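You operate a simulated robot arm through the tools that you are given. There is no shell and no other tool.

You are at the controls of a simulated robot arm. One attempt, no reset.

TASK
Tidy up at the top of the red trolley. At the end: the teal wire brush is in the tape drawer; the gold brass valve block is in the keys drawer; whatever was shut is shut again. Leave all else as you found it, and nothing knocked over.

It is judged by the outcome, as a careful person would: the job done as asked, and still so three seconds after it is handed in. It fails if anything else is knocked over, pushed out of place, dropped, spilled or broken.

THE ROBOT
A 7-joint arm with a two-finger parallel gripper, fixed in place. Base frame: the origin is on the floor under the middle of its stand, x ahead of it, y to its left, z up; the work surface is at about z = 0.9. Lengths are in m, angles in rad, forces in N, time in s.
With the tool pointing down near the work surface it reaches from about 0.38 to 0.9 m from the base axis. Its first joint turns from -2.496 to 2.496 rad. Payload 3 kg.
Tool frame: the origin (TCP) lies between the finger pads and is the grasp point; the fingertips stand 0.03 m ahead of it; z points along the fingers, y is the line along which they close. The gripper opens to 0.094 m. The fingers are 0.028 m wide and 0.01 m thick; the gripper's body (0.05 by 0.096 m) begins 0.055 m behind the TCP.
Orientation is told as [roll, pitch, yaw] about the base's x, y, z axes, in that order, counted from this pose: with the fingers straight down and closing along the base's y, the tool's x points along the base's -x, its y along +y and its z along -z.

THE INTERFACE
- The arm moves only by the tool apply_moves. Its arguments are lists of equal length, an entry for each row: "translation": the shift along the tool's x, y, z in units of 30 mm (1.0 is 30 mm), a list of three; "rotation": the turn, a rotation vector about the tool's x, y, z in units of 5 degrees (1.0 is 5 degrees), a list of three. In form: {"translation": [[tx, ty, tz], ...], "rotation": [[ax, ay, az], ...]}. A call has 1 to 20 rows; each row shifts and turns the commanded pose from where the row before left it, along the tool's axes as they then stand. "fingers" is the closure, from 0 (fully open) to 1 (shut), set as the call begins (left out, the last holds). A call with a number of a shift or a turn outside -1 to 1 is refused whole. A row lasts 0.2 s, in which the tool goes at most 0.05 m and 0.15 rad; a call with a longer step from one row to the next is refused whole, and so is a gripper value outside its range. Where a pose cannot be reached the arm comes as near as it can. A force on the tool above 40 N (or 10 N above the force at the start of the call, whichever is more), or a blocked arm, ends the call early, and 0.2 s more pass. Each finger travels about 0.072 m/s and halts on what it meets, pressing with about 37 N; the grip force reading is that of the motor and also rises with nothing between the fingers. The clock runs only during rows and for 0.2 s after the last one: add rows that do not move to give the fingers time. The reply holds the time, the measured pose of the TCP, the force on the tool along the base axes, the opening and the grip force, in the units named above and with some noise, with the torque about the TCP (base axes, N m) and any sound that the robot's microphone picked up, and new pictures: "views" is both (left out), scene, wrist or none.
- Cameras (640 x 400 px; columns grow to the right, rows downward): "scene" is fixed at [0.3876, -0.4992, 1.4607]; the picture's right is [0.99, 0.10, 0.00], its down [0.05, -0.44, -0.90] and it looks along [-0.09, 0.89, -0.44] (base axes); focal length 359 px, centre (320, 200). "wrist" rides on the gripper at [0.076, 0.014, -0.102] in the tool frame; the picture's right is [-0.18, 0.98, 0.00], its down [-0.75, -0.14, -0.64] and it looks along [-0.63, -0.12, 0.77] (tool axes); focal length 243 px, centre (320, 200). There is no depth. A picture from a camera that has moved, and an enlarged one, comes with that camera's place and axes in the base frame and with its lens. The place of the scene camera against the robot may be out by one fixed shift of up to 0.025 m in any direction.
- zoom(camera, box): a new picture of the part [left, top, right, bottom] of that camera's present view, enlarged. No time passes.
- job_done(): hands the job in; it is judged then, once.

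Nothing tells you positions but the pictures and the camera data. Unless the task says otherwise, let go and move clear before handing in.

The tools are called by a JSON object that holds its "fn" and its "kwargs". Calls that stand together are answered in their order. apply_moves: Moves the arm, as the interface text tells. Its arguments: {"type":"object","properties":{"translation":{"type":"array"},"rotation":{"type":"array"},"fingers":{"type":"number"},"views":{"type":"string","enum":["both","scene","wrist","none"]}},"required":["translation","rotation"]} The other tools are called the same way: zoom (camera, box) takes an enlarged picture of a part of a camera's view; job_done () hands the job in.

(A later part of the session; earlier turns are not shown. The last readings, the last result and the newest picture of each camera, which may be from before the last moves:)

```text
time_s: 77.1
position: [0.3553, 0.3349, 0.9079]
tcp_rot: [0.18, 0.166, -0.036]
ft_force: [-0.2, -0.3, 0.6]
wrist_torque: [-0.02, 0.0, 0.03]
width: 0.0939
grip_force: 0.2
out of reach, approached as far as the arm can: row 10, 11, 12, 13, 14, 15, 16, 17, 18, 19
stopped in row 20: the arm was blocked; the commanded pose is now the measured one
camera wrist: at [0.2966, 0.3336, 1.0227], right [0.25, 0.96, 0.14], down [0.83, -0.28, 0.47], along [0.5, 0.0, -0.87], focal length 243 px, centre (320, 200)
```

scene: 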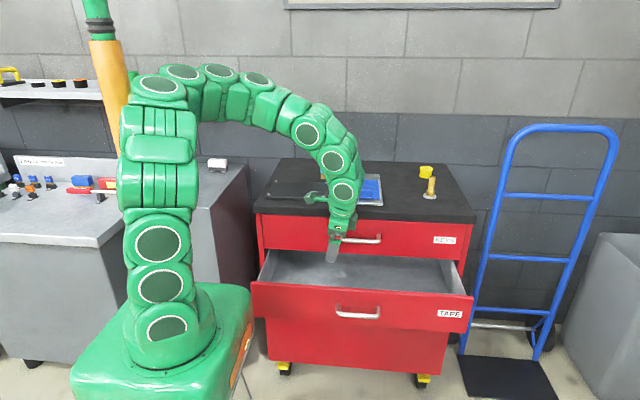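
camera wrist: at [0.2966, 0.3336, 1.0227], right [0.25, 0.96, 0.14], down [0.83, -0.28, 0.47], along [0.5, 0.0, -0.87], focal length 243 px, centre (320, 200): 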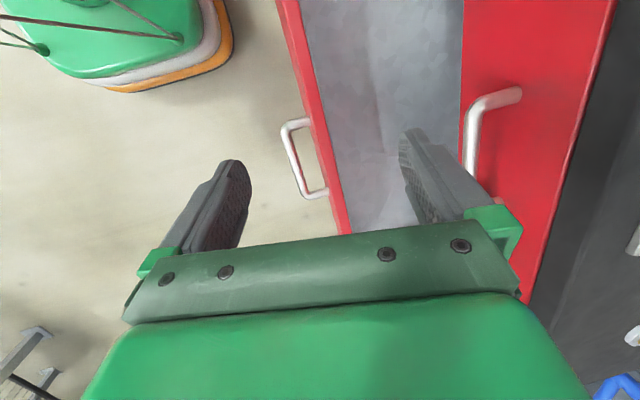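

The arm ran into a joint limit on that path and stopped with the hand over the drawer; no force is felt and nothing was touched. I'll lift up and restore the orientation to straight down before continuing.

{"fn": "apply_moves", "kwargs": {"translation": [[0, 0, -0.6], [0, 0, -0.6], [0, 0, -0.6], [0, 0, -0.6], [0, 0, 0]], "rotation": [[0, 0, 0], [0, 0, 0], [0, 0, 0], [0, 0, 0], [0, 0, 0]], "views": "both"}}

```text
time_s: 78.3
position: [0.3664, 0.303, 0.9548]
tcp_rot: [0.174, 0.203, -0.051]
ft_force: [0.7, 0.2, -0.6]
wrist_torque: [-0.01, 0.0, -0.01]
width: 0.094
grip_force: 0.1
out of reach, approached as far as the arm can: row 2, 3, 4
camera wrist: at [0.3134, 0.3026, 1.0719], right [0.26, 0.96, 0.13], down [0.85, -0.29, 0.44], along [0.46, 0.0, -0.89], focal length 243 px, centre (320, 200)
```

scene: 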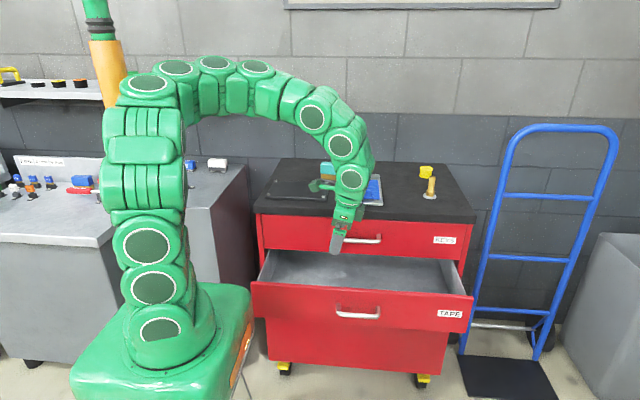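
wrist: 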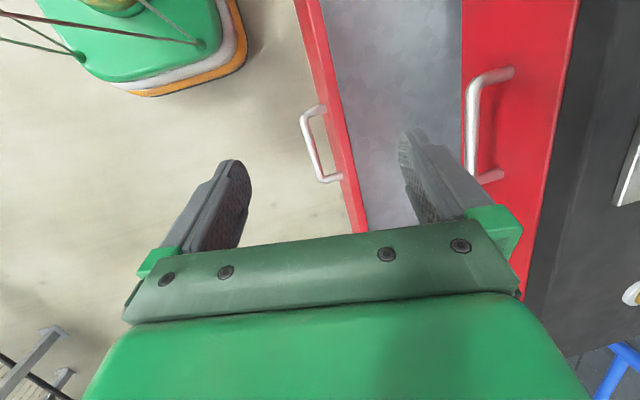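

A joint seems to be at its limit in this configuration. I'll retrace toward the last good pose (more +x, higher) while squaring up the tool.

{"fn": "apply_moves", "kwargs": {"translation": [[-0.42, 0.065, -0.5], [-0.42, 0.065, -0.5], [-0.42, 0.065, -0.5], [-0.42, 0.065, -0.5], [0, 0, 0]], "rotation": [[0, -0.58, 0], [0, -0.58, 0], [0, -0.58, 0], [0, -0.58, 0], [0, 0, 0]], "views": "both"}}

```text
time_s: 79.7
position: [0.42, 0.283, 0.9841]
tcp_rot: [0.166, 0.054, -0.08]
ft_force: [-0.8, 0.2, 0.9]
wrist_torque: [0.01, 0.05, -0.01]
width: 0.0938
grip_force: 0.1
out of reach, approached as far as the arm can: row 1, 2, 4
stopped in row 5: the arm was blocked; the commanded pose is now the measured one
camera wrist: at [0.3507, 0.2864, 1.0923], right [0.27, 0.95, 0.15], down [0.76, -0.31, 0.57], along [0.59, -0.04, -0.81], focal length 243 px, centre (320, 200)
```

scene: 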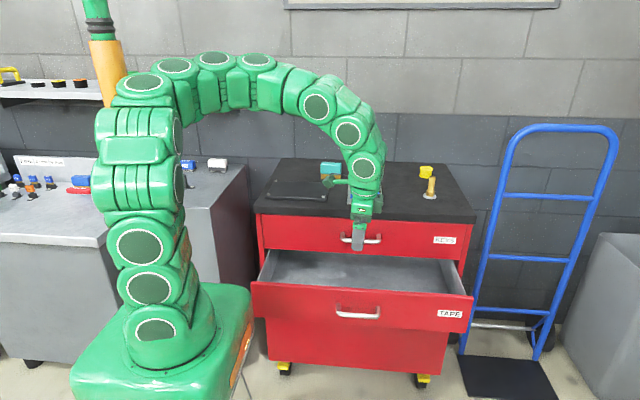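
wrist: 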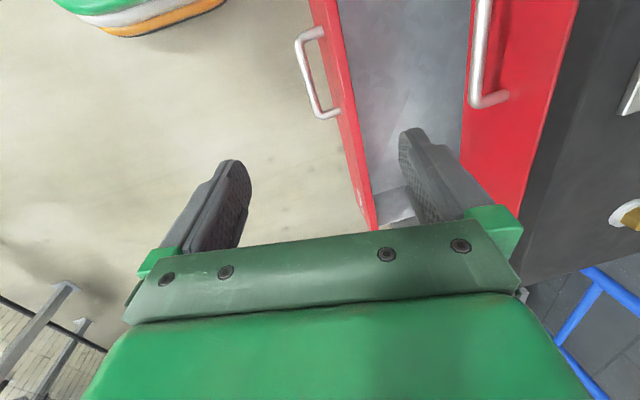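

I'll probe which direction is free with a small +y and upward move.

{"fn": "apply_moves", "kwargs": {"translation": [[0, 0.5, 0], [0, 0.5, 0], [0, 0.5, 0]], "rotation": [[0, 0, 0], [0, 0, 0], [0, 0, 0]], "views": "none"}}

```text
time_s: 80.5
position: [0.4202, 0.2824, 0.9848]
tcp_rot: [0.166, 0.053, -0.082]
ft_force: [-0.1, 0.9, -0.1]
wrist_torque: [0.02, -0.01, 0.02]
width: 0.094
grip_force: 0.0
out of reach, approached as far as the arm can: row 1, 2, 3
```

{"fn": "apply_moves", "kwargs": {"translation": [[-0.5, 0, 0], [-0.5, 0, 0]], "rotation": [[0, 0, 0], [0, 0, 0]], "views": "none"}}

{"fn": "apply_moves", "kwargs": {"translation": [[0, 0, -0.5], [0, 0, -0.5]], "rotation": [[0, 0, 0], [0, 0, 0]], "views": "none"}}

```text
time_s: 81.1
position: [0.4482, 0.2801, 0.9873]
tcp_rot: [0.166, 0.046, -0.075]
ft_force: [0.2, -0.1, -0.2]
wrist_torque: [0.02, 0.0, -0.01]
width: 0.0941
grip_force: 0.1
```

```text
time_s: 81.7
position: [0.4489, 0.2709, 1.0137]
tcp_rot: [0.17, 0.049, -0.072]
ft_force: [0.1, 0.9, 0.3]
wrist_torque: [0.02, 0.0, -0.01]
width: 0.0941
grip_force: 0.0
out of reach, approached as far as the arm can: row 2
```

Moving +x and up is free; +y was blocked there. I'll square the tool to straight down and see if +y frees up.

{"fn": "apply_moves", "kwargs": {"translation": [[-0.3, 0, -0.3], [-0.3, 0, -0.3], [0, 0, 0], [0, 0, 0]], "rotation": [[0, 0, 0], [0, 0, 0], [0.95, -0.28, -0.42], [0.95, -0.28, -0.42]], "views": "scene"}}

```text
time_s: 82.7
position: [0.4597, 0.2404, 1.0353]
tcp_rot: [0.006, -0.005, -0.003]
ft_force: [-0.1, -0.4, 0.0]
wrist_torque: [-0.02, 0.02, 0.02]
width: 0.094
grip_force: 0.1
out of reach, approached as far as the arm can: row 1, 2, 3, 4
```

scene: 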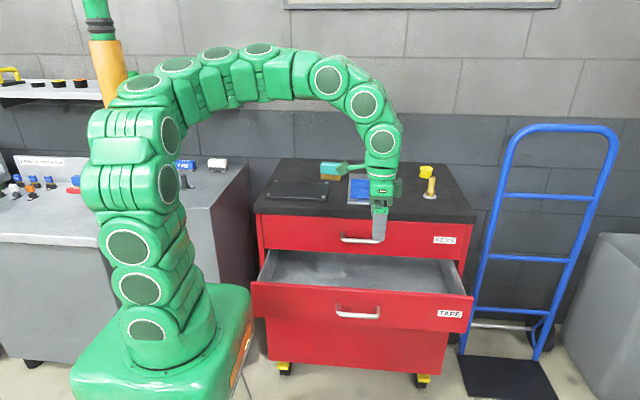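

The tool is square but the arm's elbow has settled in a poor posture. I'll extend outward and upward to free the joint that is at its limit.

{"fn": "apply_moves", "kwargs": {"translation": [[-0.6, 0.0, -0.7], [-0.6, 0.0, -0.7], [-0.6, 0.0, -0.7], [-0.6, 0.0, -0.7], [-0.6, 0.0, -0.7], [0, 0, 0]], "rotation": [[0, 0, 0], [0, 0, 0], [0, 0, 0], [0, 0, 0], [0, 0, 0], [0, 0, 0]], "views": "scene"}}

```text
time_s: 84.1
position: [0.5145, 0.2138, 1.1135]
tcp_rot: [0.003, -0.006, -0.003]
ft_force: [0.0, 0.1, -0.6]
wrist_torque: [0.03, -0.01, -0.03]
width: 0.0939
grip_force: 0.2
out of reach, approached as far as the arm can: row 1, 2, 3, 4, 5
```

scene: 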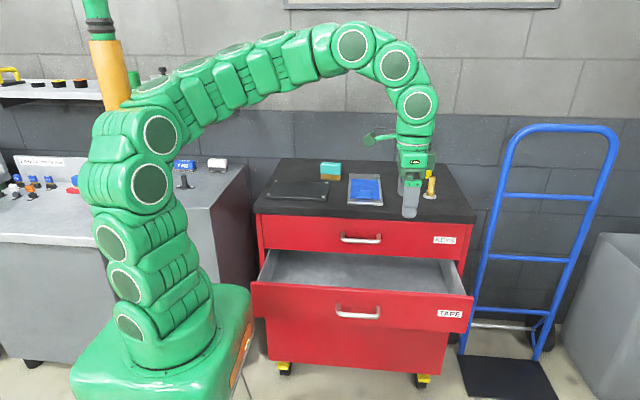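

The arm extended but still reports a limit. I suspect the last wrist joint; I'll test by yawing the tool in the +azimuth direction.

{"fn": "apply_moves", "kwargs": {"translation": [[0, 0, 0], [0, 0, 0], [0, 0, 0], [0, 0, 0], [0, 0.8, 0], [0, 0.8, 0], [0, 0.8, 0]], "rotation": [[0, 0, -1], [0, 0, -1], [0, 0, -1], [0, 0, -1], [0, 0, 0], [0, 0, 0], [0, 0, 0]], "views": "scene"}}

```text
time_s: 85.7
position: [0.4908, 0.2772, 1.1151]
tcp_rot: [-0.001, -0.005, 0.34]
ft_force: [0.1, -0.3, -0.6]
wrist_torque: [0.05, 0.0, 0.03]
width: 0.094
grip_force: 0.0
```

scene: 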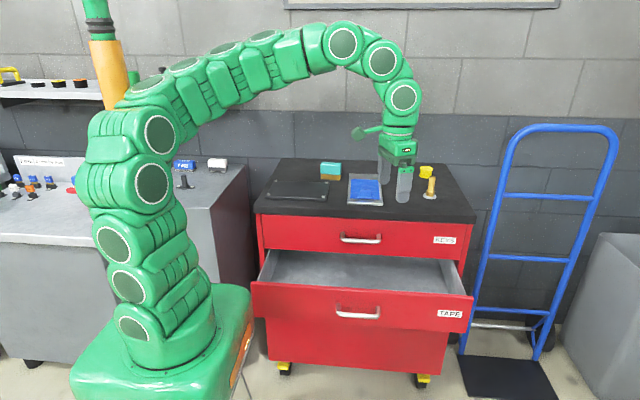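

That confirms it: the wrist-roll joint was the one at its limit. I'll spin the gripper the free way by about 155° to yaw ≈175° (closing direction is equivalent for the parallel fingers), well inside its range.

{"fn": "apply_moves", "kwargs": {"translation": [[0, 0, 0], [0, 0, 0], [0, 0, 0], [0, 0, 0], [0, 0, 0], [0, 0, 0], [0, 0, 0], [0, 0, 0], [0, 0, 0], [0, 0, 0], [0, 0, 0], [0, 0, 0], [0, 0, 0], [0, 0, 0], [0, 0, 0], [0, 0, 0], [0, 0, 0], [0, 0, 0], [0, 0, 0], [0, 0, 0]], "rotation": [[0, 0, -1], [0, 0, -1], [0, 0, -1], [0, 0, -1], [0, 0, -1], [0, 0, -1], [0, 0, -1], [0, 0, -1], [0, 0, -1], [0, 0, -1], [0, 0, -1], [0, 0, -1], [0, 0, -1], [0, 0, -1], [0, 0, -1], [0, 0, -1], [0, 0, -1], [0, 0, -1], [0, 0, -1], [0, 0, -1]], "views": "scene"}}

```text
time_s: 89.9
position: [0.4911, 0.2792, 1.1137]
tcp_rot: [-0.006, 0.001, 2.085]
ft_force: [0.8, -0.4, -0.4]
wrist_torque: [-0.03, -0.02, -0.02]
width: 0.0941
grip_force: 0.1
```

scene: 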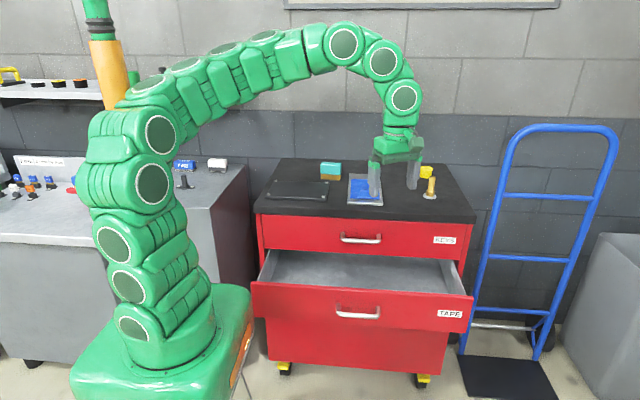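

No limits reported. I'll finish the spin and start moving toward the brush.

{"fn": "apply_moves", "kwargs": {"translation": [[0, 0, 0], [0, 0, 0], [0, 0, 0], [0, 0, 0], [0, 0, 0], [0, 0, 0], [0, 0, 0], [0, 0, 0], [0, 0, 0], [0, 0, 0], [0, 0, 0], [-0.55, -0.93, 0], [-0.55, -0.93, 0], [-0.55, -0.93, 0], [-0.55, -0.93, 0], [-0.55, -0.93, 0], [-0.55, -0.93, 0], [-0.55, -0.93, 0], [-0.55, -0.93, 0]], "rotation": [[0, 0, -1], [0, 0, -1], [0, 0, -1], [0, 0, -1], [0, 0, -1], [0, 0, -1], [0, 0, -1], [0, 0, -1], [0, 0, -1], [0, 0, -1], [0, 0, -1], [0, 0, 0], [0, 0, 0], [0, 0, 0], [0, 0, 0], [0, 0, 0], [0, 0, 0], [0, 0, 0], [0, 0, 0]], "views": "both"}}

```text
time_s: 93.9
position: [0.383, 0.5158, 1.1128]
tcp_rot: [-0.002, 0.005, 3.046]
ft_force: [-0.6, -0.8, 0.1]
wrist_torque: [-0.02, -0.01, -0.03]
width: 0.0936
grip_force: 0.1
camera wrist: at [0.4572, 0.4946, 1.2164], right [-0.28, -0.96, 0.0], down [-0.74, 0.21, 0.64], along [-0.61, 0.18, -0.77], focal length 243 px, centre (320, 200)
```

scene: 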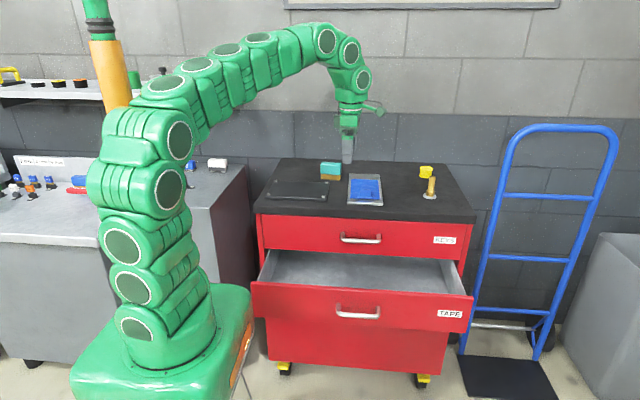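
wrist: 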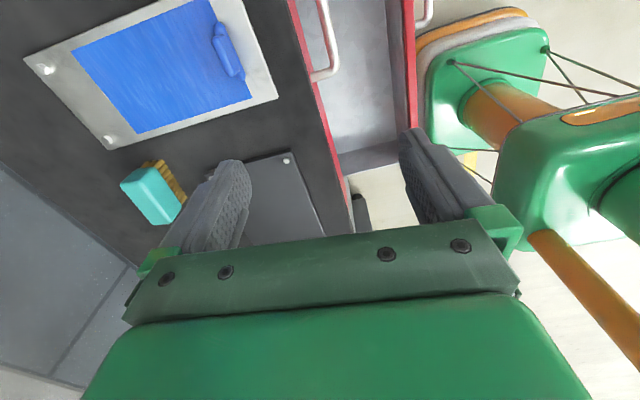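

The brush is visible now. I'll zoom in to measure it.

{"fn": "zoom", "kwargs": {"camera": "wrist", "box": [90, 140, 218, 220]}}

{"fn": "zoom", "kwargs": {"camera": "scene", "box": [290, 150, 390, 212]}}

```text
5.00 times, centred on (154, 180) of wrist
camera zoom: at [0.4572, 0.4946, 1.2164], right [-0.28, -0.96, 0.0], down [-0.74, 0.21, 0.64], along [-0.61, 0.18, -0.77], focal length 1213 px, centre (1150, 300)
```

zoom: 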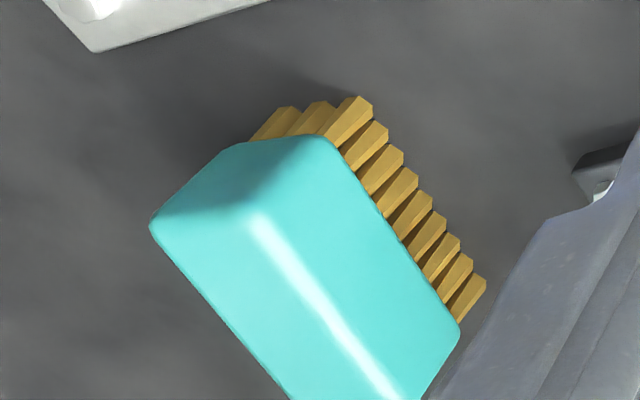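

```text
6.40 times, centred on (340, 181) of scene
camera zoom: at [0.3876, -0.4992, 1.4607], right [0.99, 0.1, 0.0], down [0.05, -0.44, -0.9], along [-0.09, 0.89, -0.44], focal length 2296 px, centre (192, 322)
```

zoom: 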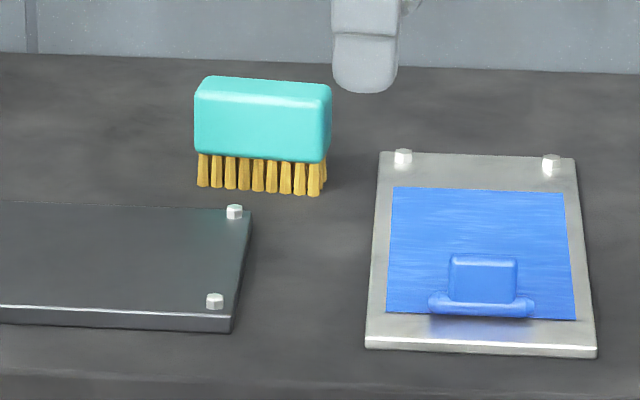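

The brush body is about 0.082 × 0.033 m, its centre near (0.311, 0.782), top ≈0.966, long axis about −6°, which matches the present yaw. I'll move above it.

{"fn": "apply_moves", "kwargs": {"translation": [[-0.36, -0.955, 0.15], [-0.36, -0.955, 0.15], [-0.36, -0.955, 0.15], [-0.36, -0.955, 0.15], [-0.36, -0.955, 0.15], [-0.36, -0.955, 0.15], [-0.36, -0.955, 0.15], [-0.36, -0.955, 0.15], [-0.36, -0.955, 0.15], [0, 0, 0]], "rotation": [[0, 0, 0], [0, 0, 0], [0, 0, 0], [0, 0, 0], [0, 0, 0], [0, 0, 0], [0, 0, 0], [0, 0, 0], [0, 0, 0], [0, 0, 0]], "views": "both"}}

```text
time_s: 96.1
position: [0.2942, 0.7337, 1.0715]
tcp_rot: [-0.002, 0.006, 3.045]
ft_force: [-0.1, -0.3, 0.3]
wrist_torque: [-0.02, 0.02, 0.0]
width: 0.0941
grip_force: 0.0
out of reach, approached as far as the arm can: row 8, 9
camera wrist: at [0.3687, 0.7133, 1.1755], right [-0.28, -0.96, 0.0], down [-0.74, 0.21, 0.64], along [-0.61, 0.18, -0.77], focal length 243 px, centre (320, 200)
```

scene: 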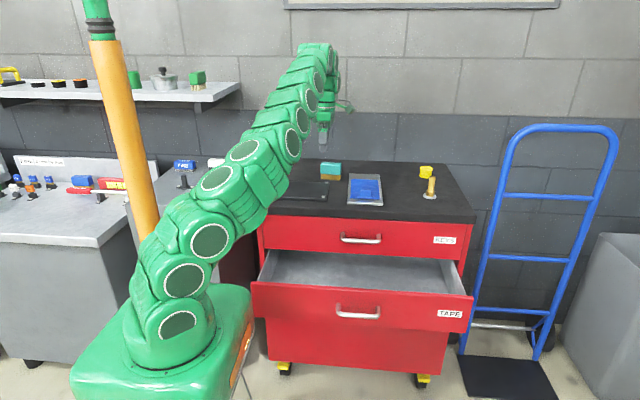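
wrist: 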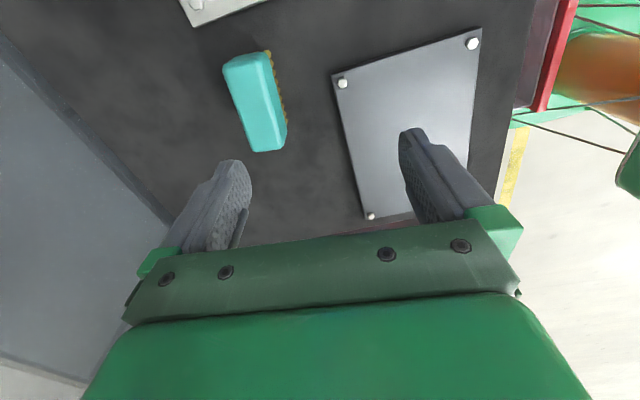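

The arm is near full stretch at this height with the tool vertical, so I'll tilt 15° outward for the brush. First a closer look at it from here.

{"fn": "zoom", "kwargs": {"camera": "wrist", "box": [190, 40, 318, 120]}}

{"fn": "zoom", "kwargs": {"camera": "wrist", "box": [190, 80, 318, 160]}}

```text
5.00 times, centred on (254, 80) of wrist
camera zoom: at [0.3687, 0.7133, 1.1755], right [-0.28, -0.96, 0.0], down [-0.74, 0.21, 0.64], along [-0.61, 0.18, -0.77], focal length 1213 px, centre (650, 800)
```

zoom: 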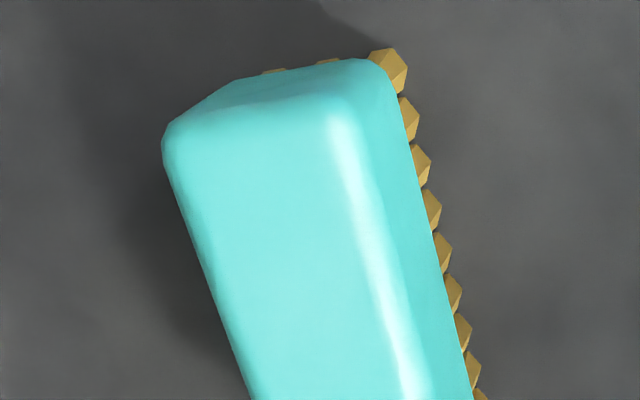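

```text
5.00 times, centred on (254, 120) of wrist
camera zoom: at [0.3687, 0.7133, 1.1755], right [-0.28, -0.96, 0.0], down [-0.74, 0.21, 0.64], along [-0.61, 0.18, -0.77], focal length 1213 px, centre (650, 600)
```

zoom: 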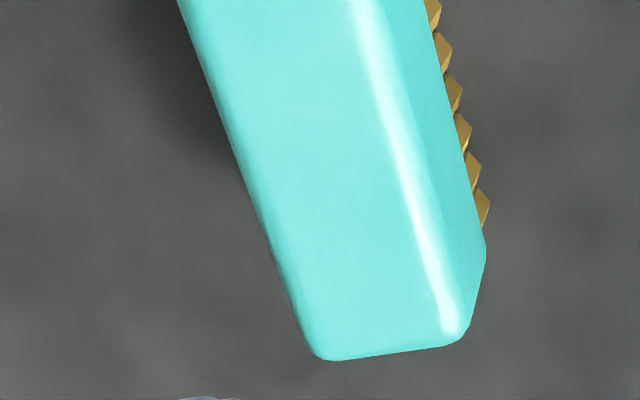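

The brush's yaw is about −8.5° and its centre about (0.312, 0.788). I'll trim the yaw, tilt 15° outward, set the fingers to ~68 mm, and move to the pre-grasp just above it.

{"fn": "apply_moves", "kwargs": {"translation": [[0, 0, 0], [0, 0, 0], [0, 0, 0], [0, 0, 0], [0.1, -0.25, 0.585], [0.1, -0.25, 0.585], [0.1, -0.25, 0.585], [0, 0, 0]], "rotation": [[0, 0, 0.6], [1, 0, 0], [1, 0, 0], [1, 0, 0], [0, 0, 0], [0, 0, 0], [0, 0, 0], [0, 0, 0]], "fingers": 0.277, "views": "both"}}

```text
time_s: 97.9
position: [0.3075, 0.7678, 1.0289]
tcp_rot: [-0.264, 0.005, 2.991]
ft_force: [0.7, -0.1, -1.0]
wrist_torque: [-0.04, -0.02, 0.0]
width: 0.068
grip_force: 0.1
camera wrist: at [0.377, 0.7172, 1.1253], right [-0.32, -0.91, -0.26], down [-0.75, 0.08, 0.65], along [-0.57, 0.4, -0.71], focal length 243 px, centre (320, 200)
```

scene: 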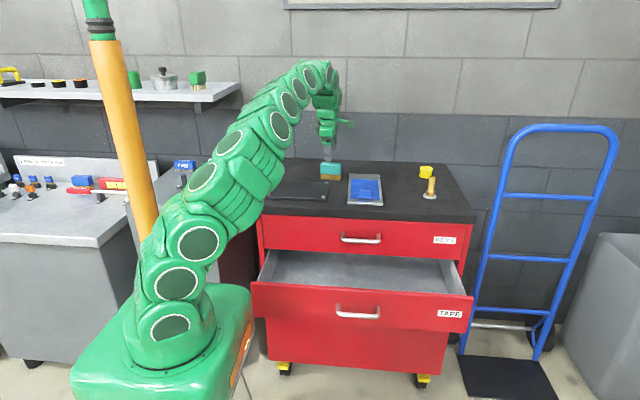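
wrist: 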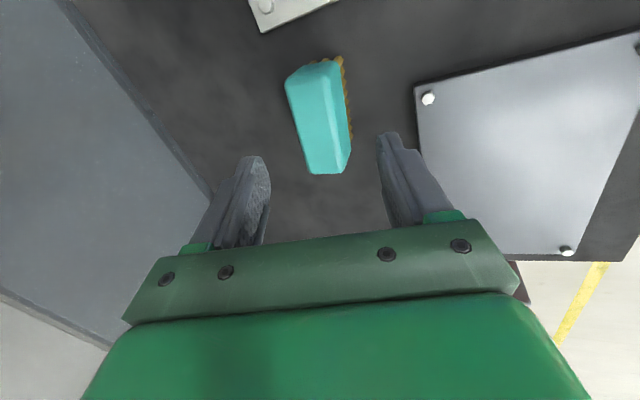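

The brush is centred on the finger axis. I'll advance part way and check the straddle.

{"fn": "apply_moves", "kwargs": {"translation": [[0.03, 0, 0.5], [0, 0, 0.5], [0, 0, 0.5], [0, 0, 0.3], [0, 0, 0]], "rotation": [[0, 0, 0], [0, 0, 0], [0, 0, 0], [0, 0, 0], [0, 0, 0]], "views": "both"}}

{"fn": "zoom", "kwargs": {"camera": "scene", "box": [280, 120, 400, 195]}}

```text
time_s: 99.1
position: [0.3113, 0.781, 0.976]
tcp_rot: [-0.263, 0.005, 2.993]
ft_force: [-1.0, -0.5, -0.6]
wrist_torque: [-0.02, 0.0, -0.03]
width: 0.0679
grip_force: 0.0
camera wrist: at [0.3806, 0.7303, 1.0716], right [-0.32, -0.91, -0.26], down [-0.75, 0.08, 0.65], along [-0.57, 0.4, -0.71], focal length 243 px, centre (320, 200)
```

scene: 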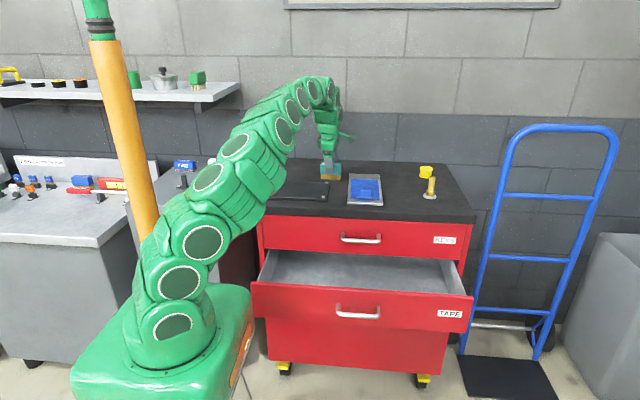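
wrist: 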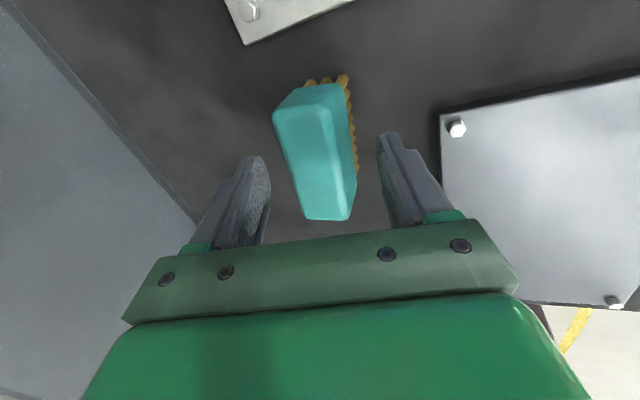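

```text
5.33 times, centred on (340, 158) of scene
camera zoom: at [0.3876, -0.4992, 1.4607], right [0.99, 0.1, 0.0], down [0.05, -0.44, -0.9], along [-0.09, 0.89, -0.44], focal length 1913 px, centre (213, 427)
```

zoom: 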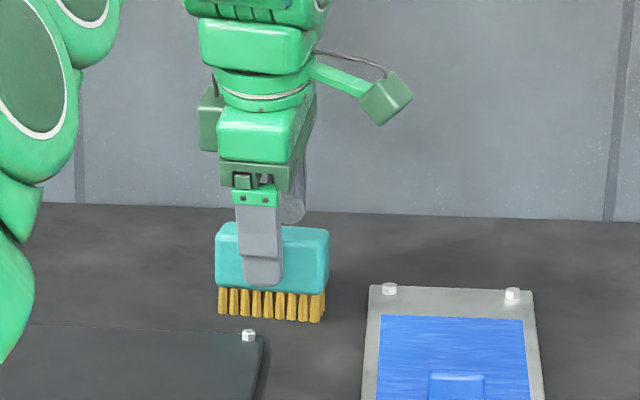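

The fingers straddle the brush evenly. I'll advance the last 22 mm and close.

{"fn": "apply_moves", "kwargs": {"translation": [[0, 0, 0.4], [0, 0, 0.35], [0, 0, 0]], "rotation": [[0, 0, 0], [0, 0, 0], [0, 0, 0]], "views": "wrist"}}

```text
time_s: 99.9
position: [0.3116, 0.7863, 0.9516]
tcp_rot: [-0.261, 0.004, 2.994]
ft_force: [-0.2, 0.0, -0.7]
wrist_torque: [-0.01, -0.01, -0.03]
width: 0.0678
grip_force: 0.1
camera wrist: at [0.3813, 0.7349, 1.0489], right [-0.32, -0.91, -0.26], down [-0.75, 0.08, 0.65], along [-0.57, 0.4, -0.71], focal length 243 px, centre (320, 200)
```

wrist: 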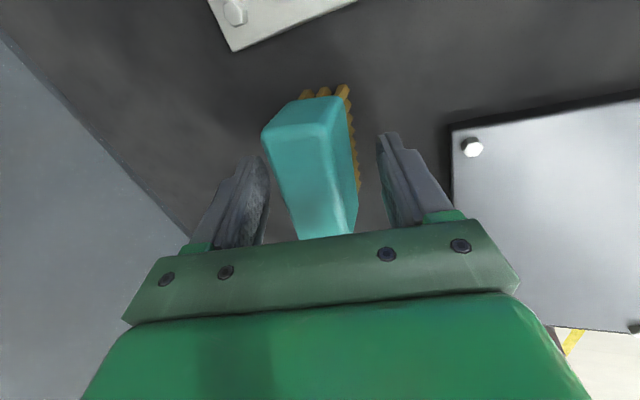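

No contact yet. I'll close on the brush body.

{"fn": "apply_moves", "kwargs": {"translation": [[0, 0, 0], [0, 0, 0], [0, 0, 0], [0, 0, 0]], "rotation": [[0, 0, 0], [0, 0, 0], [0, 0, 0], [0, 0, 0]], "fingers": 1.0, "views": "wrist"}}

```text
time_s: 100.9
position: [0.3121, 0.7866, 0.9534]
tcp_rot: [-0.264, 0.005, 2.991]
ft_force: [-0.3, -5.1, 6.8]
wrist_torque: [-0.3, 0.21, 0.03]
width: 0.0384
grip_force: 36.8
camera wrist: at [0.3813, 0.7348, 1.0494], right [-0.32, -0.91, -0.26], down [-0.75, 0.08, 0.65], along [-0.57, 0.4, -0.71], focal length 243 px, centre (320, 200)
```

wrist: 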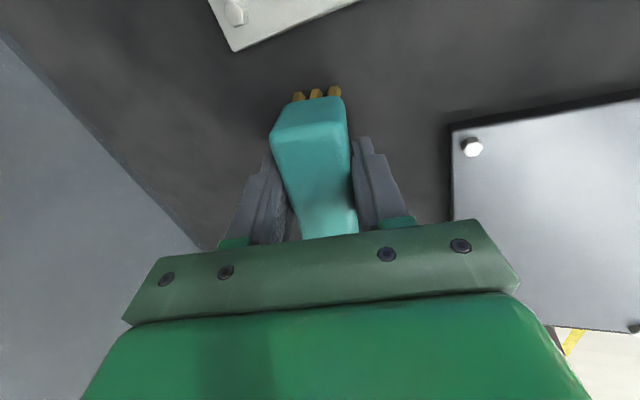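

Gripped (38 mm), and the brush squared itself to the finger pads. I'll lift gently.

{"fn": "apply_moves", "kwargs": {"translation": [[0, -0.08, -0.3], [0, -0.13, -0.48], [0, -0.2588, -0.966], [0, -0.2588, -0.966], [0, 0, 0]], "rotation": [[0, 0, 0], [0, 0, 0], [0, 0, 0], [0, 0, 0], [0, 0, 0]], "views": "both"}}

{"fn": "zoom", "kwargs": {"camera": "scene", "box": [280, 100, 400, 195]}}

```text
time_s: 102.1
position: [0.3122, 0.7853, 1.0373]
tcp_rot: [-0.263, 0.005, 2.992]
ft_force: [-0.2, 0.6, 0.1]
wrist_torque: [-0.02, 0.01, -0.01]
width: 0.0376
grip_force: 37.2
camera wrist: at [0.3815, 0.7343, 1.133], right [-0.32, -0.91, -0.26], down [-0.75, 0.08, 0.65], along [-0.57, 0.4, -0.71], focal length 243 px, centre (320, 200)
```

scene: 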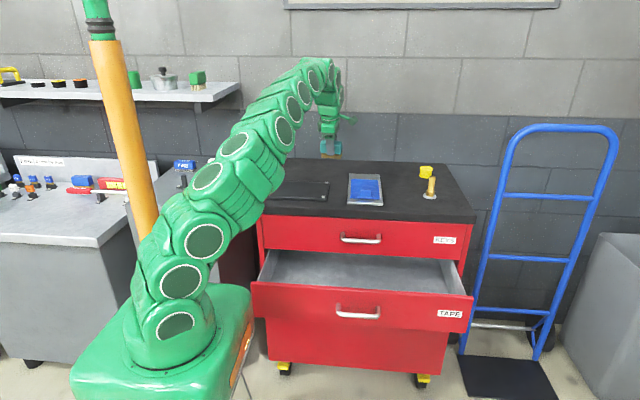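
wrist: 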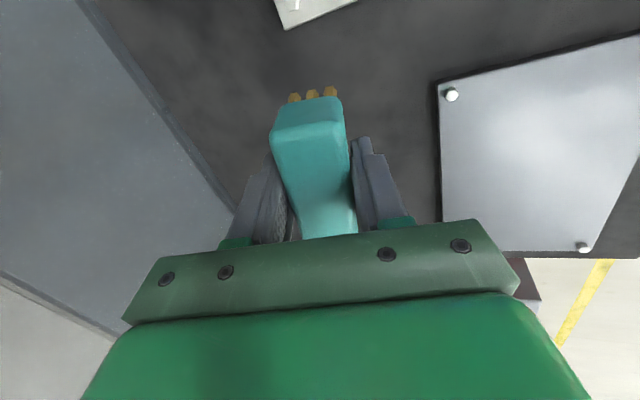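

```text
4.21 times, centred on (340, 148) of scene
camera zoom: at [0.3876, -0.4992, 1.4607], right [0.99, 0.1, 0.0], down [0.05, -0.44, -0.9], along [-0.09, 0.89, -0.44], focal length 1510 px, centre (236, 421)
```

zoom: 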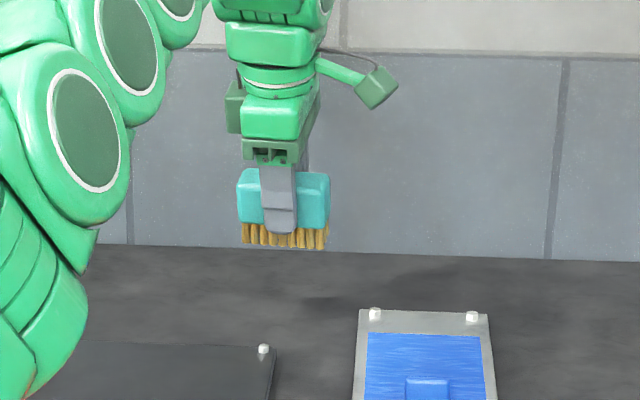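

The brush is held securely. I'll carry it back over the TAPE drawer and bring the tool vertical and square.

{"fn": "apply_moves", "kwargs": {"translation": [[0.108, 0.915, -0.245], [0.108, 0.915, -0.245], [0.108, 0.915, -0.245], [0.108, 0.915, -0.245], [0.108, 0.915, -0.245], [0.108, 0.915, -0.245], [0.108, 0.915, -0.245], [0.108, 0.915, -0.245], [0.108, 0.915, -0.245], [0.108, 0.915, -0.245], [0.108, 0.915, -0.245], [0.108, 0.915, -0.245], [0, 0, 0], [0, 0, 0], [0, 0, 0], [0, 0, 0], [0, 0, 0], [0, 0, 0]], "rotation": [[0, 0, 0], [0, 0, 0], [0, 0, 0], [0, 0, 0], [0, 0, 0], [0, 0, 0], [0, 0, 0], [0, 0, 0], [0, 0, 0], [0, 0, 0], [0, 0, 0], [0, 0, 0], [-1, 0, 0], [-1, 0, 0], [-1, 0, 0], [0, 0, -0.85], [0, 0, -0.85], [0, 0, 0]], "views": "both"}}

```text
time_s: 106.1
position: [0.3085, 0.4323, 0.9649]
tcp_rot: [0.078, -0.146, 3.103]
ft_force: [0.8, -0.3, -1.6]
wrist_torque: [0.0, -0.04, 0.02]
width: 0.0377
grip_force: 37.7
stopped in row 18: the arm was blocked; the commanded pose is now the measured one
camera wrist: at [0.3983, 0.4227, 1.0563], right [-0.21, -0.97, 0.1], down [-0.65, 0.22, 0.73], along [-0.73, 0.09, -0.67], focal length 243 px, centre (320, 200)
```

scene: 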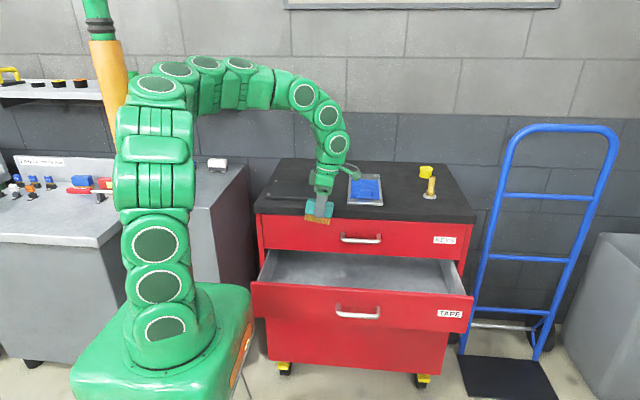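
wrist: 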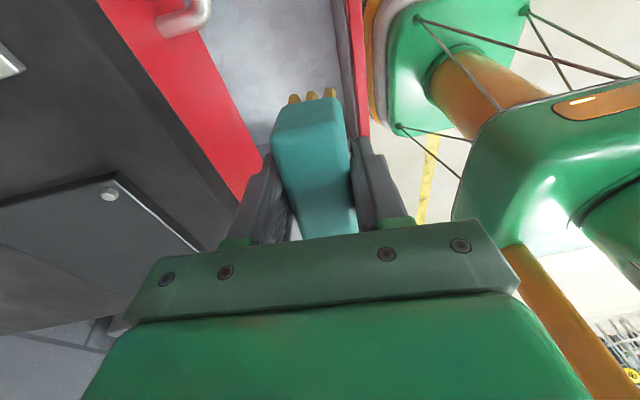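

The arm reports being blocked again; the elbow appears to be folding back close to the orange mast behind it. I'll zoom to check before moving on.

{"fn": "zoom", "kwargs": {"camera": "scene", "box": [50, 0, 370, 200]}}

{"fn": "zoom", "kwargs": {"camera": "scene", "box": [50, 200, 370, 400]}}

{"fn": "zoom", "kwargs": {"camera": "wrist", "box": [100, 0, 640, 338]}}

```text
2.00 times, centred on (210, 100) of scene
camera zoom: at [0.3876, -0.4992, 1.4607], right [0.99, 0.1, 0.0], down [0.05, -0.44, -0.9], along [-0.09, 0.89, -0.44], focal length 717 px, centre (540, 400)
```

zoom: 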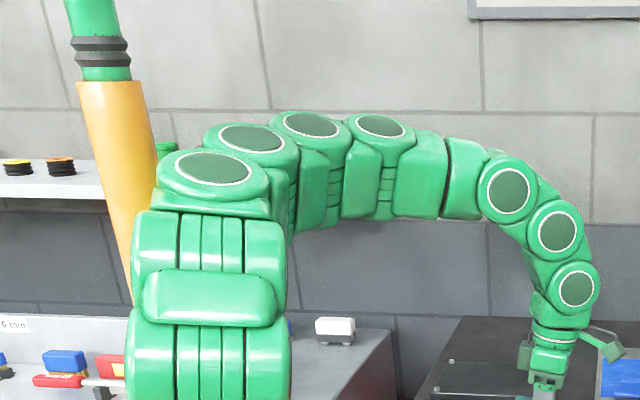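

```text
2.00 times, centred on (210, 300) of scene
camera zoom: at [0.3876, -0.4992, 1.4607], right [0.99, 0.1, 0.0], down [0.05, -0.44, -0.9], along [-0.09, 0.89, -0.44], focal length 717 px, centre (540, 0)
```

zoom: 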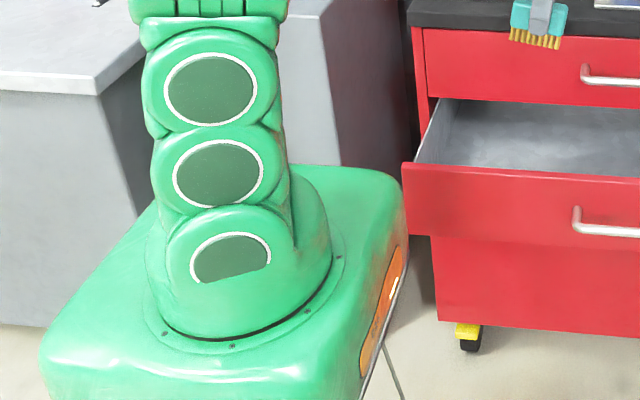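

```text
1.18 times, centred on (370, 169) of wrist
camera zoom: at [0.3983, 0.4227, 1.0563], right [-0.21, -0.97, 0.1], down [-0.65, 0.22, 0.73], along [-0.73, 0.09, -0.67], focal length 287 px, centre (261, 237)
```

zoom: 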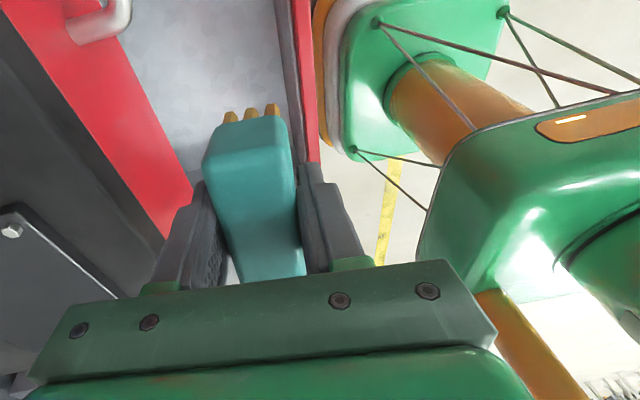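

The blockage is the arm folding against its own stand/mast, not anything on the trolley, and the brush is still held over the drawer. Going lower should unfold the arm, so I'll descend first and then square the tool.

{"fn": "apply_moves", "kwargs": {"translation": [[0.2, -0.145, 0.72], [0.2, -0.145, 0.72], [0.2, -0.145, 0.72], [0.2, -0.145, 0.72], [0, 0, 0]], "rotation": [[0, 0, 0], [0, 0, 0], [0, 0, 0], [0, 0, 0], [0, 0, 0]], "views": "both"}}

```text
time_s: 107.3
position: [0.3168, 0.4448, 0.8757]
tcp_rot: [0.076, -0.141, 3.107]
ft_force: [0.3, -0.2, -0.7]
wrist_torque: [0.0, -0.01, -0.01]
width: 0.0378
grip_force: 37.0
camera wrist: at [0.4075, 0.436, 0.9666], right [-0.21, -0.97, 0.1], down [-0.65, 0.21, 0.73], along [-0.73, 0.08, -0.68], focal length 243 px, centre (320, 200)
```

scene: 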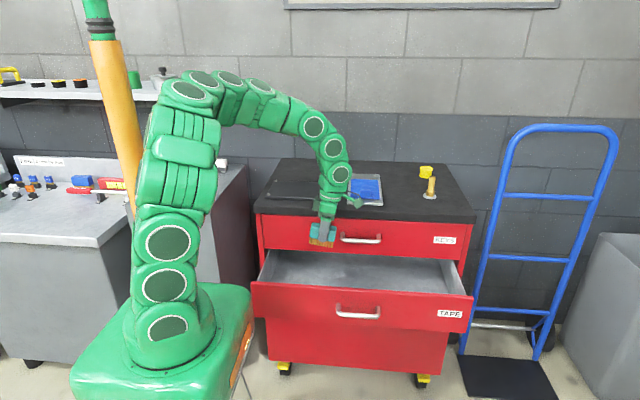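
wrist: 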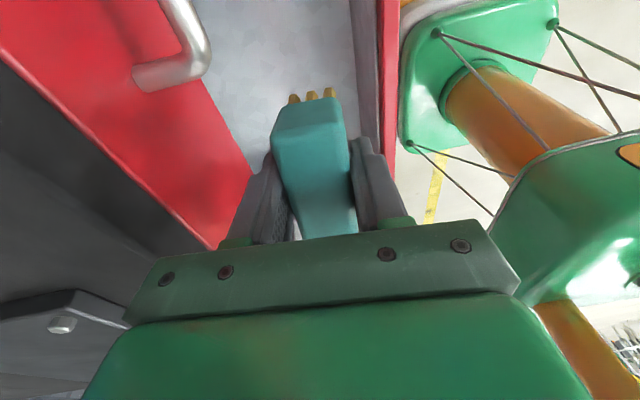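

The descent was free and the elbow is clear of the mast again. I'll square the tool now.

{"fn": "apply_moves", "kwargs": {"translation": [[0, 0, 0], [0, 0, 0], [0, 0, 0]], "rotation": [[0.43, 0.8, -0.2], [0.43, 0.8, -0.2], [0, 0, 0]], "views": "both"}}

```text
time_s: 108.1
position: [0.3175, 0.4441, 0.8741]
tcp_rot: [0.0, -0.009, -3.137]
ft_force: [-0.9, -0.6, -0.7]
wrist_torque: [-0.01, 0.01, -0.02]
width: 0.0376
grip_force: 36.6
camera wrist: at [0.3954, 0.4304, 0.9765], right [-0.18, -0.98, 0.0], down [-0.75, 0.14, 0.65], along [-0.64, 0.12, -0.76], focal length 243 px, centre (320, 200)
```

scene: 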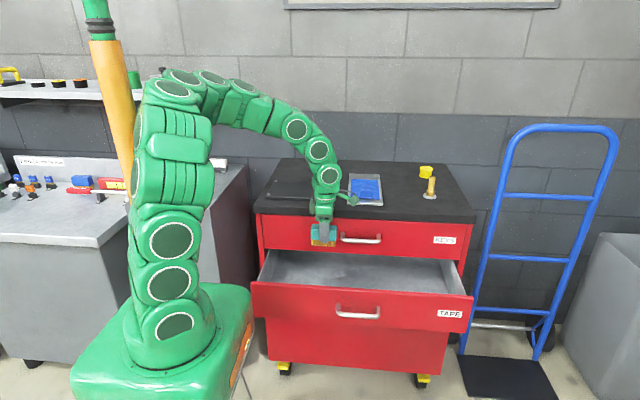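
wrist: 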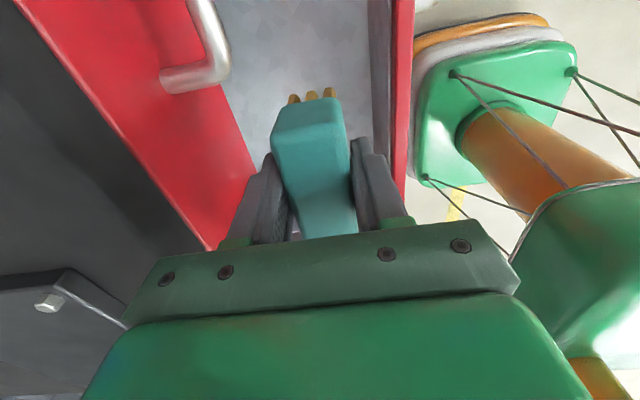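

The tool is vertical over the drawer with about 2 cm or more clearance all round. I'll lower in stages.

{"fn": "apply_moves", "kwargs": {"translation": [[0, -0.07, 0.9], [0, -0.07, 0.9], [0, 0, 0.9], [0, 0, 0.9], [0, 0, 0.9], [0, 0, 0]], "rotation": [[0, 0, 0], [0, 0, 0], [0, 0, 0], [0, 0, 0], [0, 0, 0], [0, 0, 0]], "views": "both"}}

```text
time_s: 109.5
position: [0.3173, 0.448, 0.7408]
tcp_rot: [-0.001, -0.006, -3.137]
ft_force: [-0.1, -0.3, -0.7]
wrist_torque: [0.0, 0.0, -0.01]
width: 0.0377
grip_force: 37.3
camera wrist: at [0.3945, 0.4342, 0.8434], right [-0.18, -0.98, 0.0], down [-0.75, 0.14, 0.64], along [-0.63, 0.12, -0.76], focal length 243 px, centre (320, 200)
```

scene: 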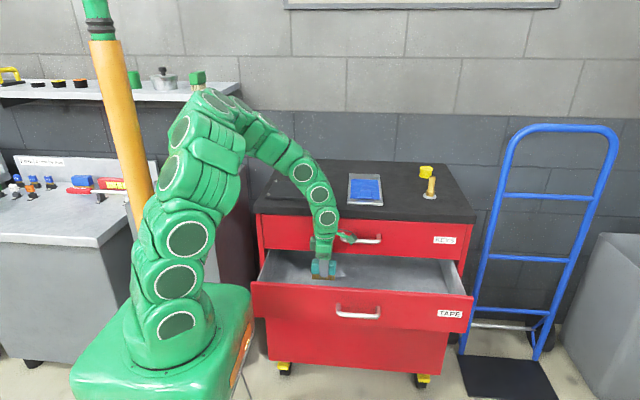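
wrist: 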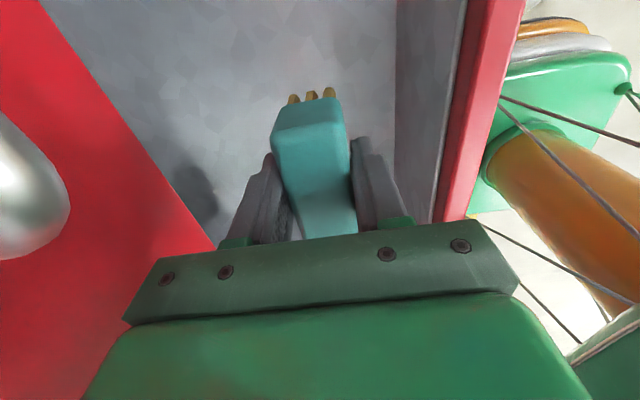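

All clear; the brush is entering the drawer. I'll continue down, slower.

{"fn": "apply_moves", "kwargs": {"translation": [[0, 0, 0.6], [0, 0, 0.6], [0, 0, 0.6], [0, 0, 0.5], [0, 0, 0]], "rotation": [[0, 0, 0], [0, 0, 0], [0, 0, 0], [0, 0, 0], [0, 0, 0]], "views": "both"}}

```text
time_s: 110.7
position: [0.3174, 0.4469, 0.6728]
tcp_rot: [-0.001, -0.004, -3.136]
ft_force: [0.1, 0.0, -1.0]
wrist_torque: [-0.01, -0.03, 0.0]
width: 0.0376
grip_force: 37.0
camera wrist: at [0.3944, 0.4343, 0.7762], right [-0.18, -0.98, 0.0], down [-0.75, 0.14, 0.64], along [-0.63, 0.12, -0.76], focal length 243 px, centre (320, 200)
```

scene: 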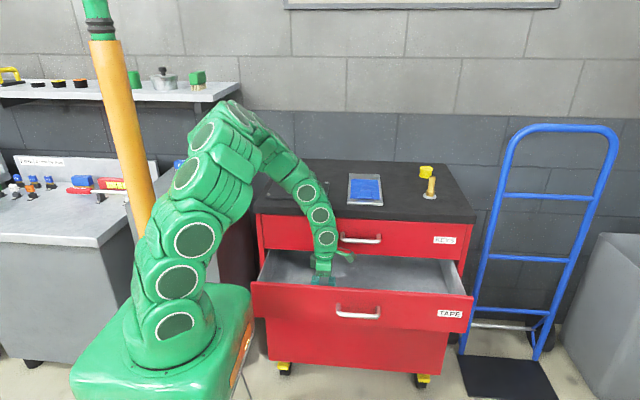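
wrist: 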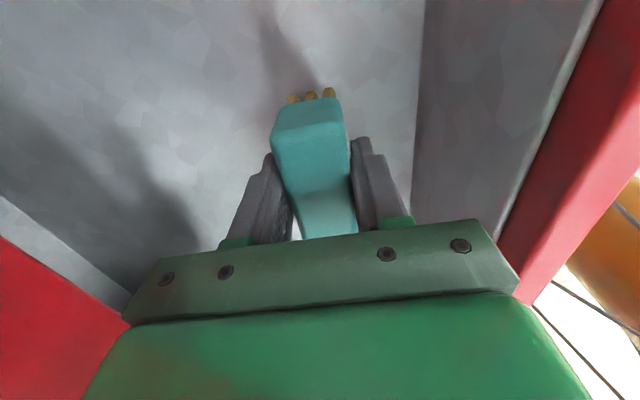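

Close to the floor now. I'll step down gently until contact.

{"fn": "apply_moves", "kwargs": {"translation": [[0, 0, 0.2], [0, 0, 0.2], [0, 0, 0.2], [0, 0, 0.13], [0, 0, 0.1], [0, 0, 0]], "rotation": [[0, 0, 0], [0, 0, 0], [0, 0, 0], [0, 0, 0], [0, 0, 0], [0, 0, 0]], "views": "wrist"}}

```text
time_s: 112.1
position: [0.3173, 0.4468, 0.6466]
tcp_rot: [-0.001, -0.004, -3.136]
ft_force: [-1.3, 0.7, -0.9]
wrist_torque: [-0.01, -0.01, 0.02]
width: 0.0379
grip_force: 37.2
camera wrist: at [0.3945, 0.4334, 0.7493], right [-0.18, -0.98, 0.0], down [-0.75, 0.14, 0.64], along [-0.63, 0.12, -0.76], focal length 243 px, centre (320, 200)
```

wrist: 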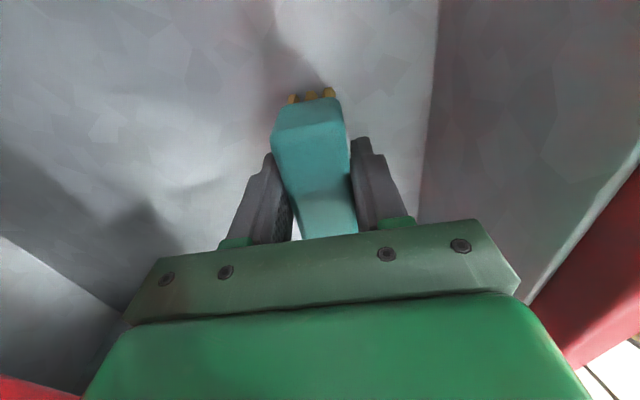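

{"fn": "apply_moves", "kwargs": {"translation": [[0, 0, 0.1], [0, 0, 0.1], [0, 0, 0.1], [0, 0, 0.07], [0, 0, 0]], "rotation": [[0, 0, 0], [0, 0, 0], [0, 0, 0], [0, 0, 0], [0, 0, 0]], "views": "wrist"}}

```text
time_s: 113.3
position: [0.3167, 0.4483, 0.6382]
tcp_rot: [-0.003, -0.003, -3.136]
ft_force: [10.5, 1.1, 25.4]
wrist_torque: [-0.01, -0.15, -0.01]
width: 0.0374
grip_force: 36.7
camera wrist: at [0.3936, 0.434, 0.7403], right [-0.18, -0.98, 0.0], down [-0.75, 0.14, 0.64], along [-0.63, 0.12, -0.77], focal length 243 px, centre (320, 200)
```

wrist: 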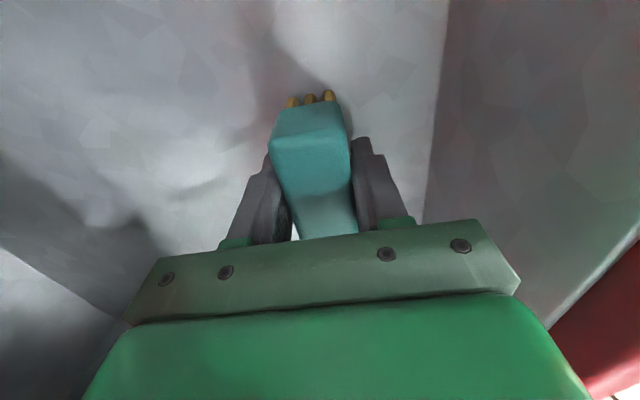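

The bristles are on the floor (about 26 N contact). I'll ease off a hair, then release and rise straight up.

{"fn": "apply_moves", "kwargs": {"translation": [[0, 0, -0.04], [0, 0, 0]], "rotation": [[0, 0, 0], [0, 0, 0]], "views": "none"}}

{"fn": "apply_moves", "kwargs": {"translation": [[0, 0, 0], [0, 0, 0], [0, 0, 0], [0, 0, -0.3], [0, 0, -0.5], [0, 0, -0.8], [0, 0, -0.8], [0, 0, 0]], "rotation": [[0, 0, 0], [0, 0, 0], [0, 0, 0], [0, 0, 0], [0, 0, 0], [0, 0, 0], [0, 0, 0], [0, 0, 0]], "fingers": 0.25, "views": "both"}}

```text
time_s: 113.9
position: [0.316, 0.4481, 0.6383]
tcp_rot: [0.001, -0.004, -3.136]
ft_force: [0.2, 0.7, -1.1]
wrist_torque: [-0.06, 0.01, 0.0]
width: 0.0376
grip_force: 37.4
```

```text
time_s: 115.7
position: [0.3197, 0.4495, 0.7096]
tcp_rot: [0.0, -0.002, -3.135]
ft_force: [-0.5, 0.4, 0.3]
wrist_torque: [-0.02, -0.01, 0.02]
width: 0.0703
grip_force: 0.1
camera wrist: at [0.3959, 0.4363, 0.8123], right [-0.18, -0.98, 0.0], down [-0.75, 0.14, 0.64], along [-0.63, 0.12, -0.76], focal length 243 px, centre (320, 200)
```

scene: 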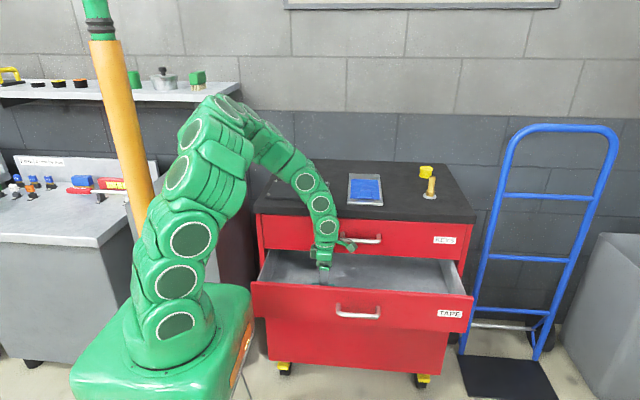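
wrist: 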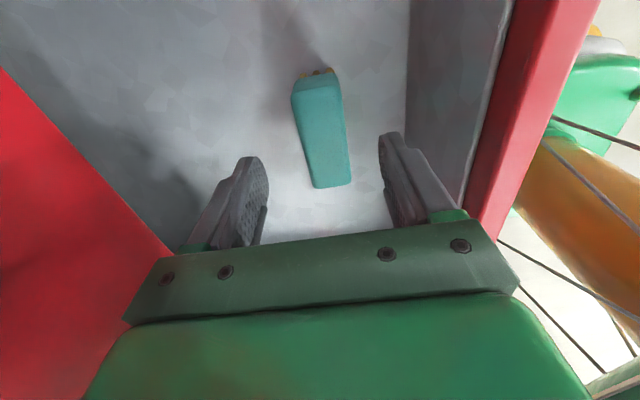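

The brush stands upright in the TAPE drawer and is released. I'll rise out of the drawer and move in front of its panel.

{"fn": "apply_moves", "kwargs": {"translation": [[0, 0, -1], [0, 0, -1], [0, 0, -1], [0, 0, -1], [0, 0, -1], [0.8, 0.9, 0], [0.8, 0.9, 0], [0.8, 0.9, 0], [0.8, 0.9, 0], [0.8, 0.9, 0], [0, 0, 0]], "rotation": [[0, 0, 0], [0, 0, 0], [0, 0, 0], [0, 0, 0], [0, 0, 0], [0, 0, 0], [0, 0, 0], [0, 0, 0], [0, 0, 0], [0, 0, 0], [0, 0, 0]], "views": "both"}}

```text
time_s: 118.1
position: [0.4383, 0.3127, 0.8599]
tcp_rot: [-0.001, -0.001, -3.135]
ft_force: [0.0, -0.7, 0.3]
wrist_torque: [-0.04, -0.02, 0.03]
width: 0.0703
grip_force: 0.0
camera wrist: at [0.5153, 0.2982, 0.9615], right [-0.18, -0.98, 0.0], down [-0.75, 0.14, 0.64], along [-0.63, 0.12, -0.76], focal length 243 px, centre (320, 200)
```

scene: 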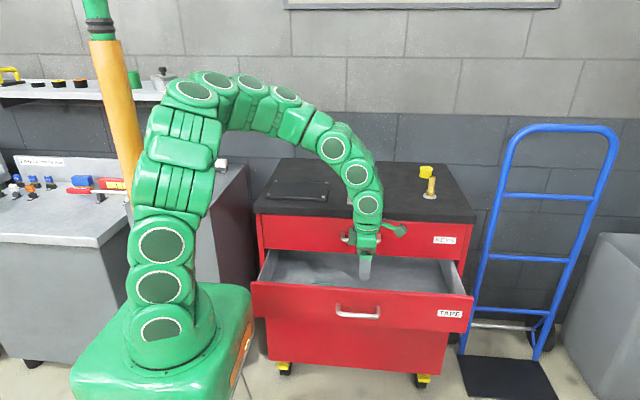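
wrist: 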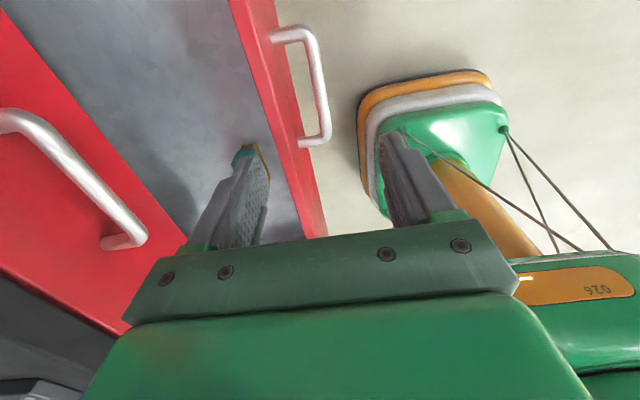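

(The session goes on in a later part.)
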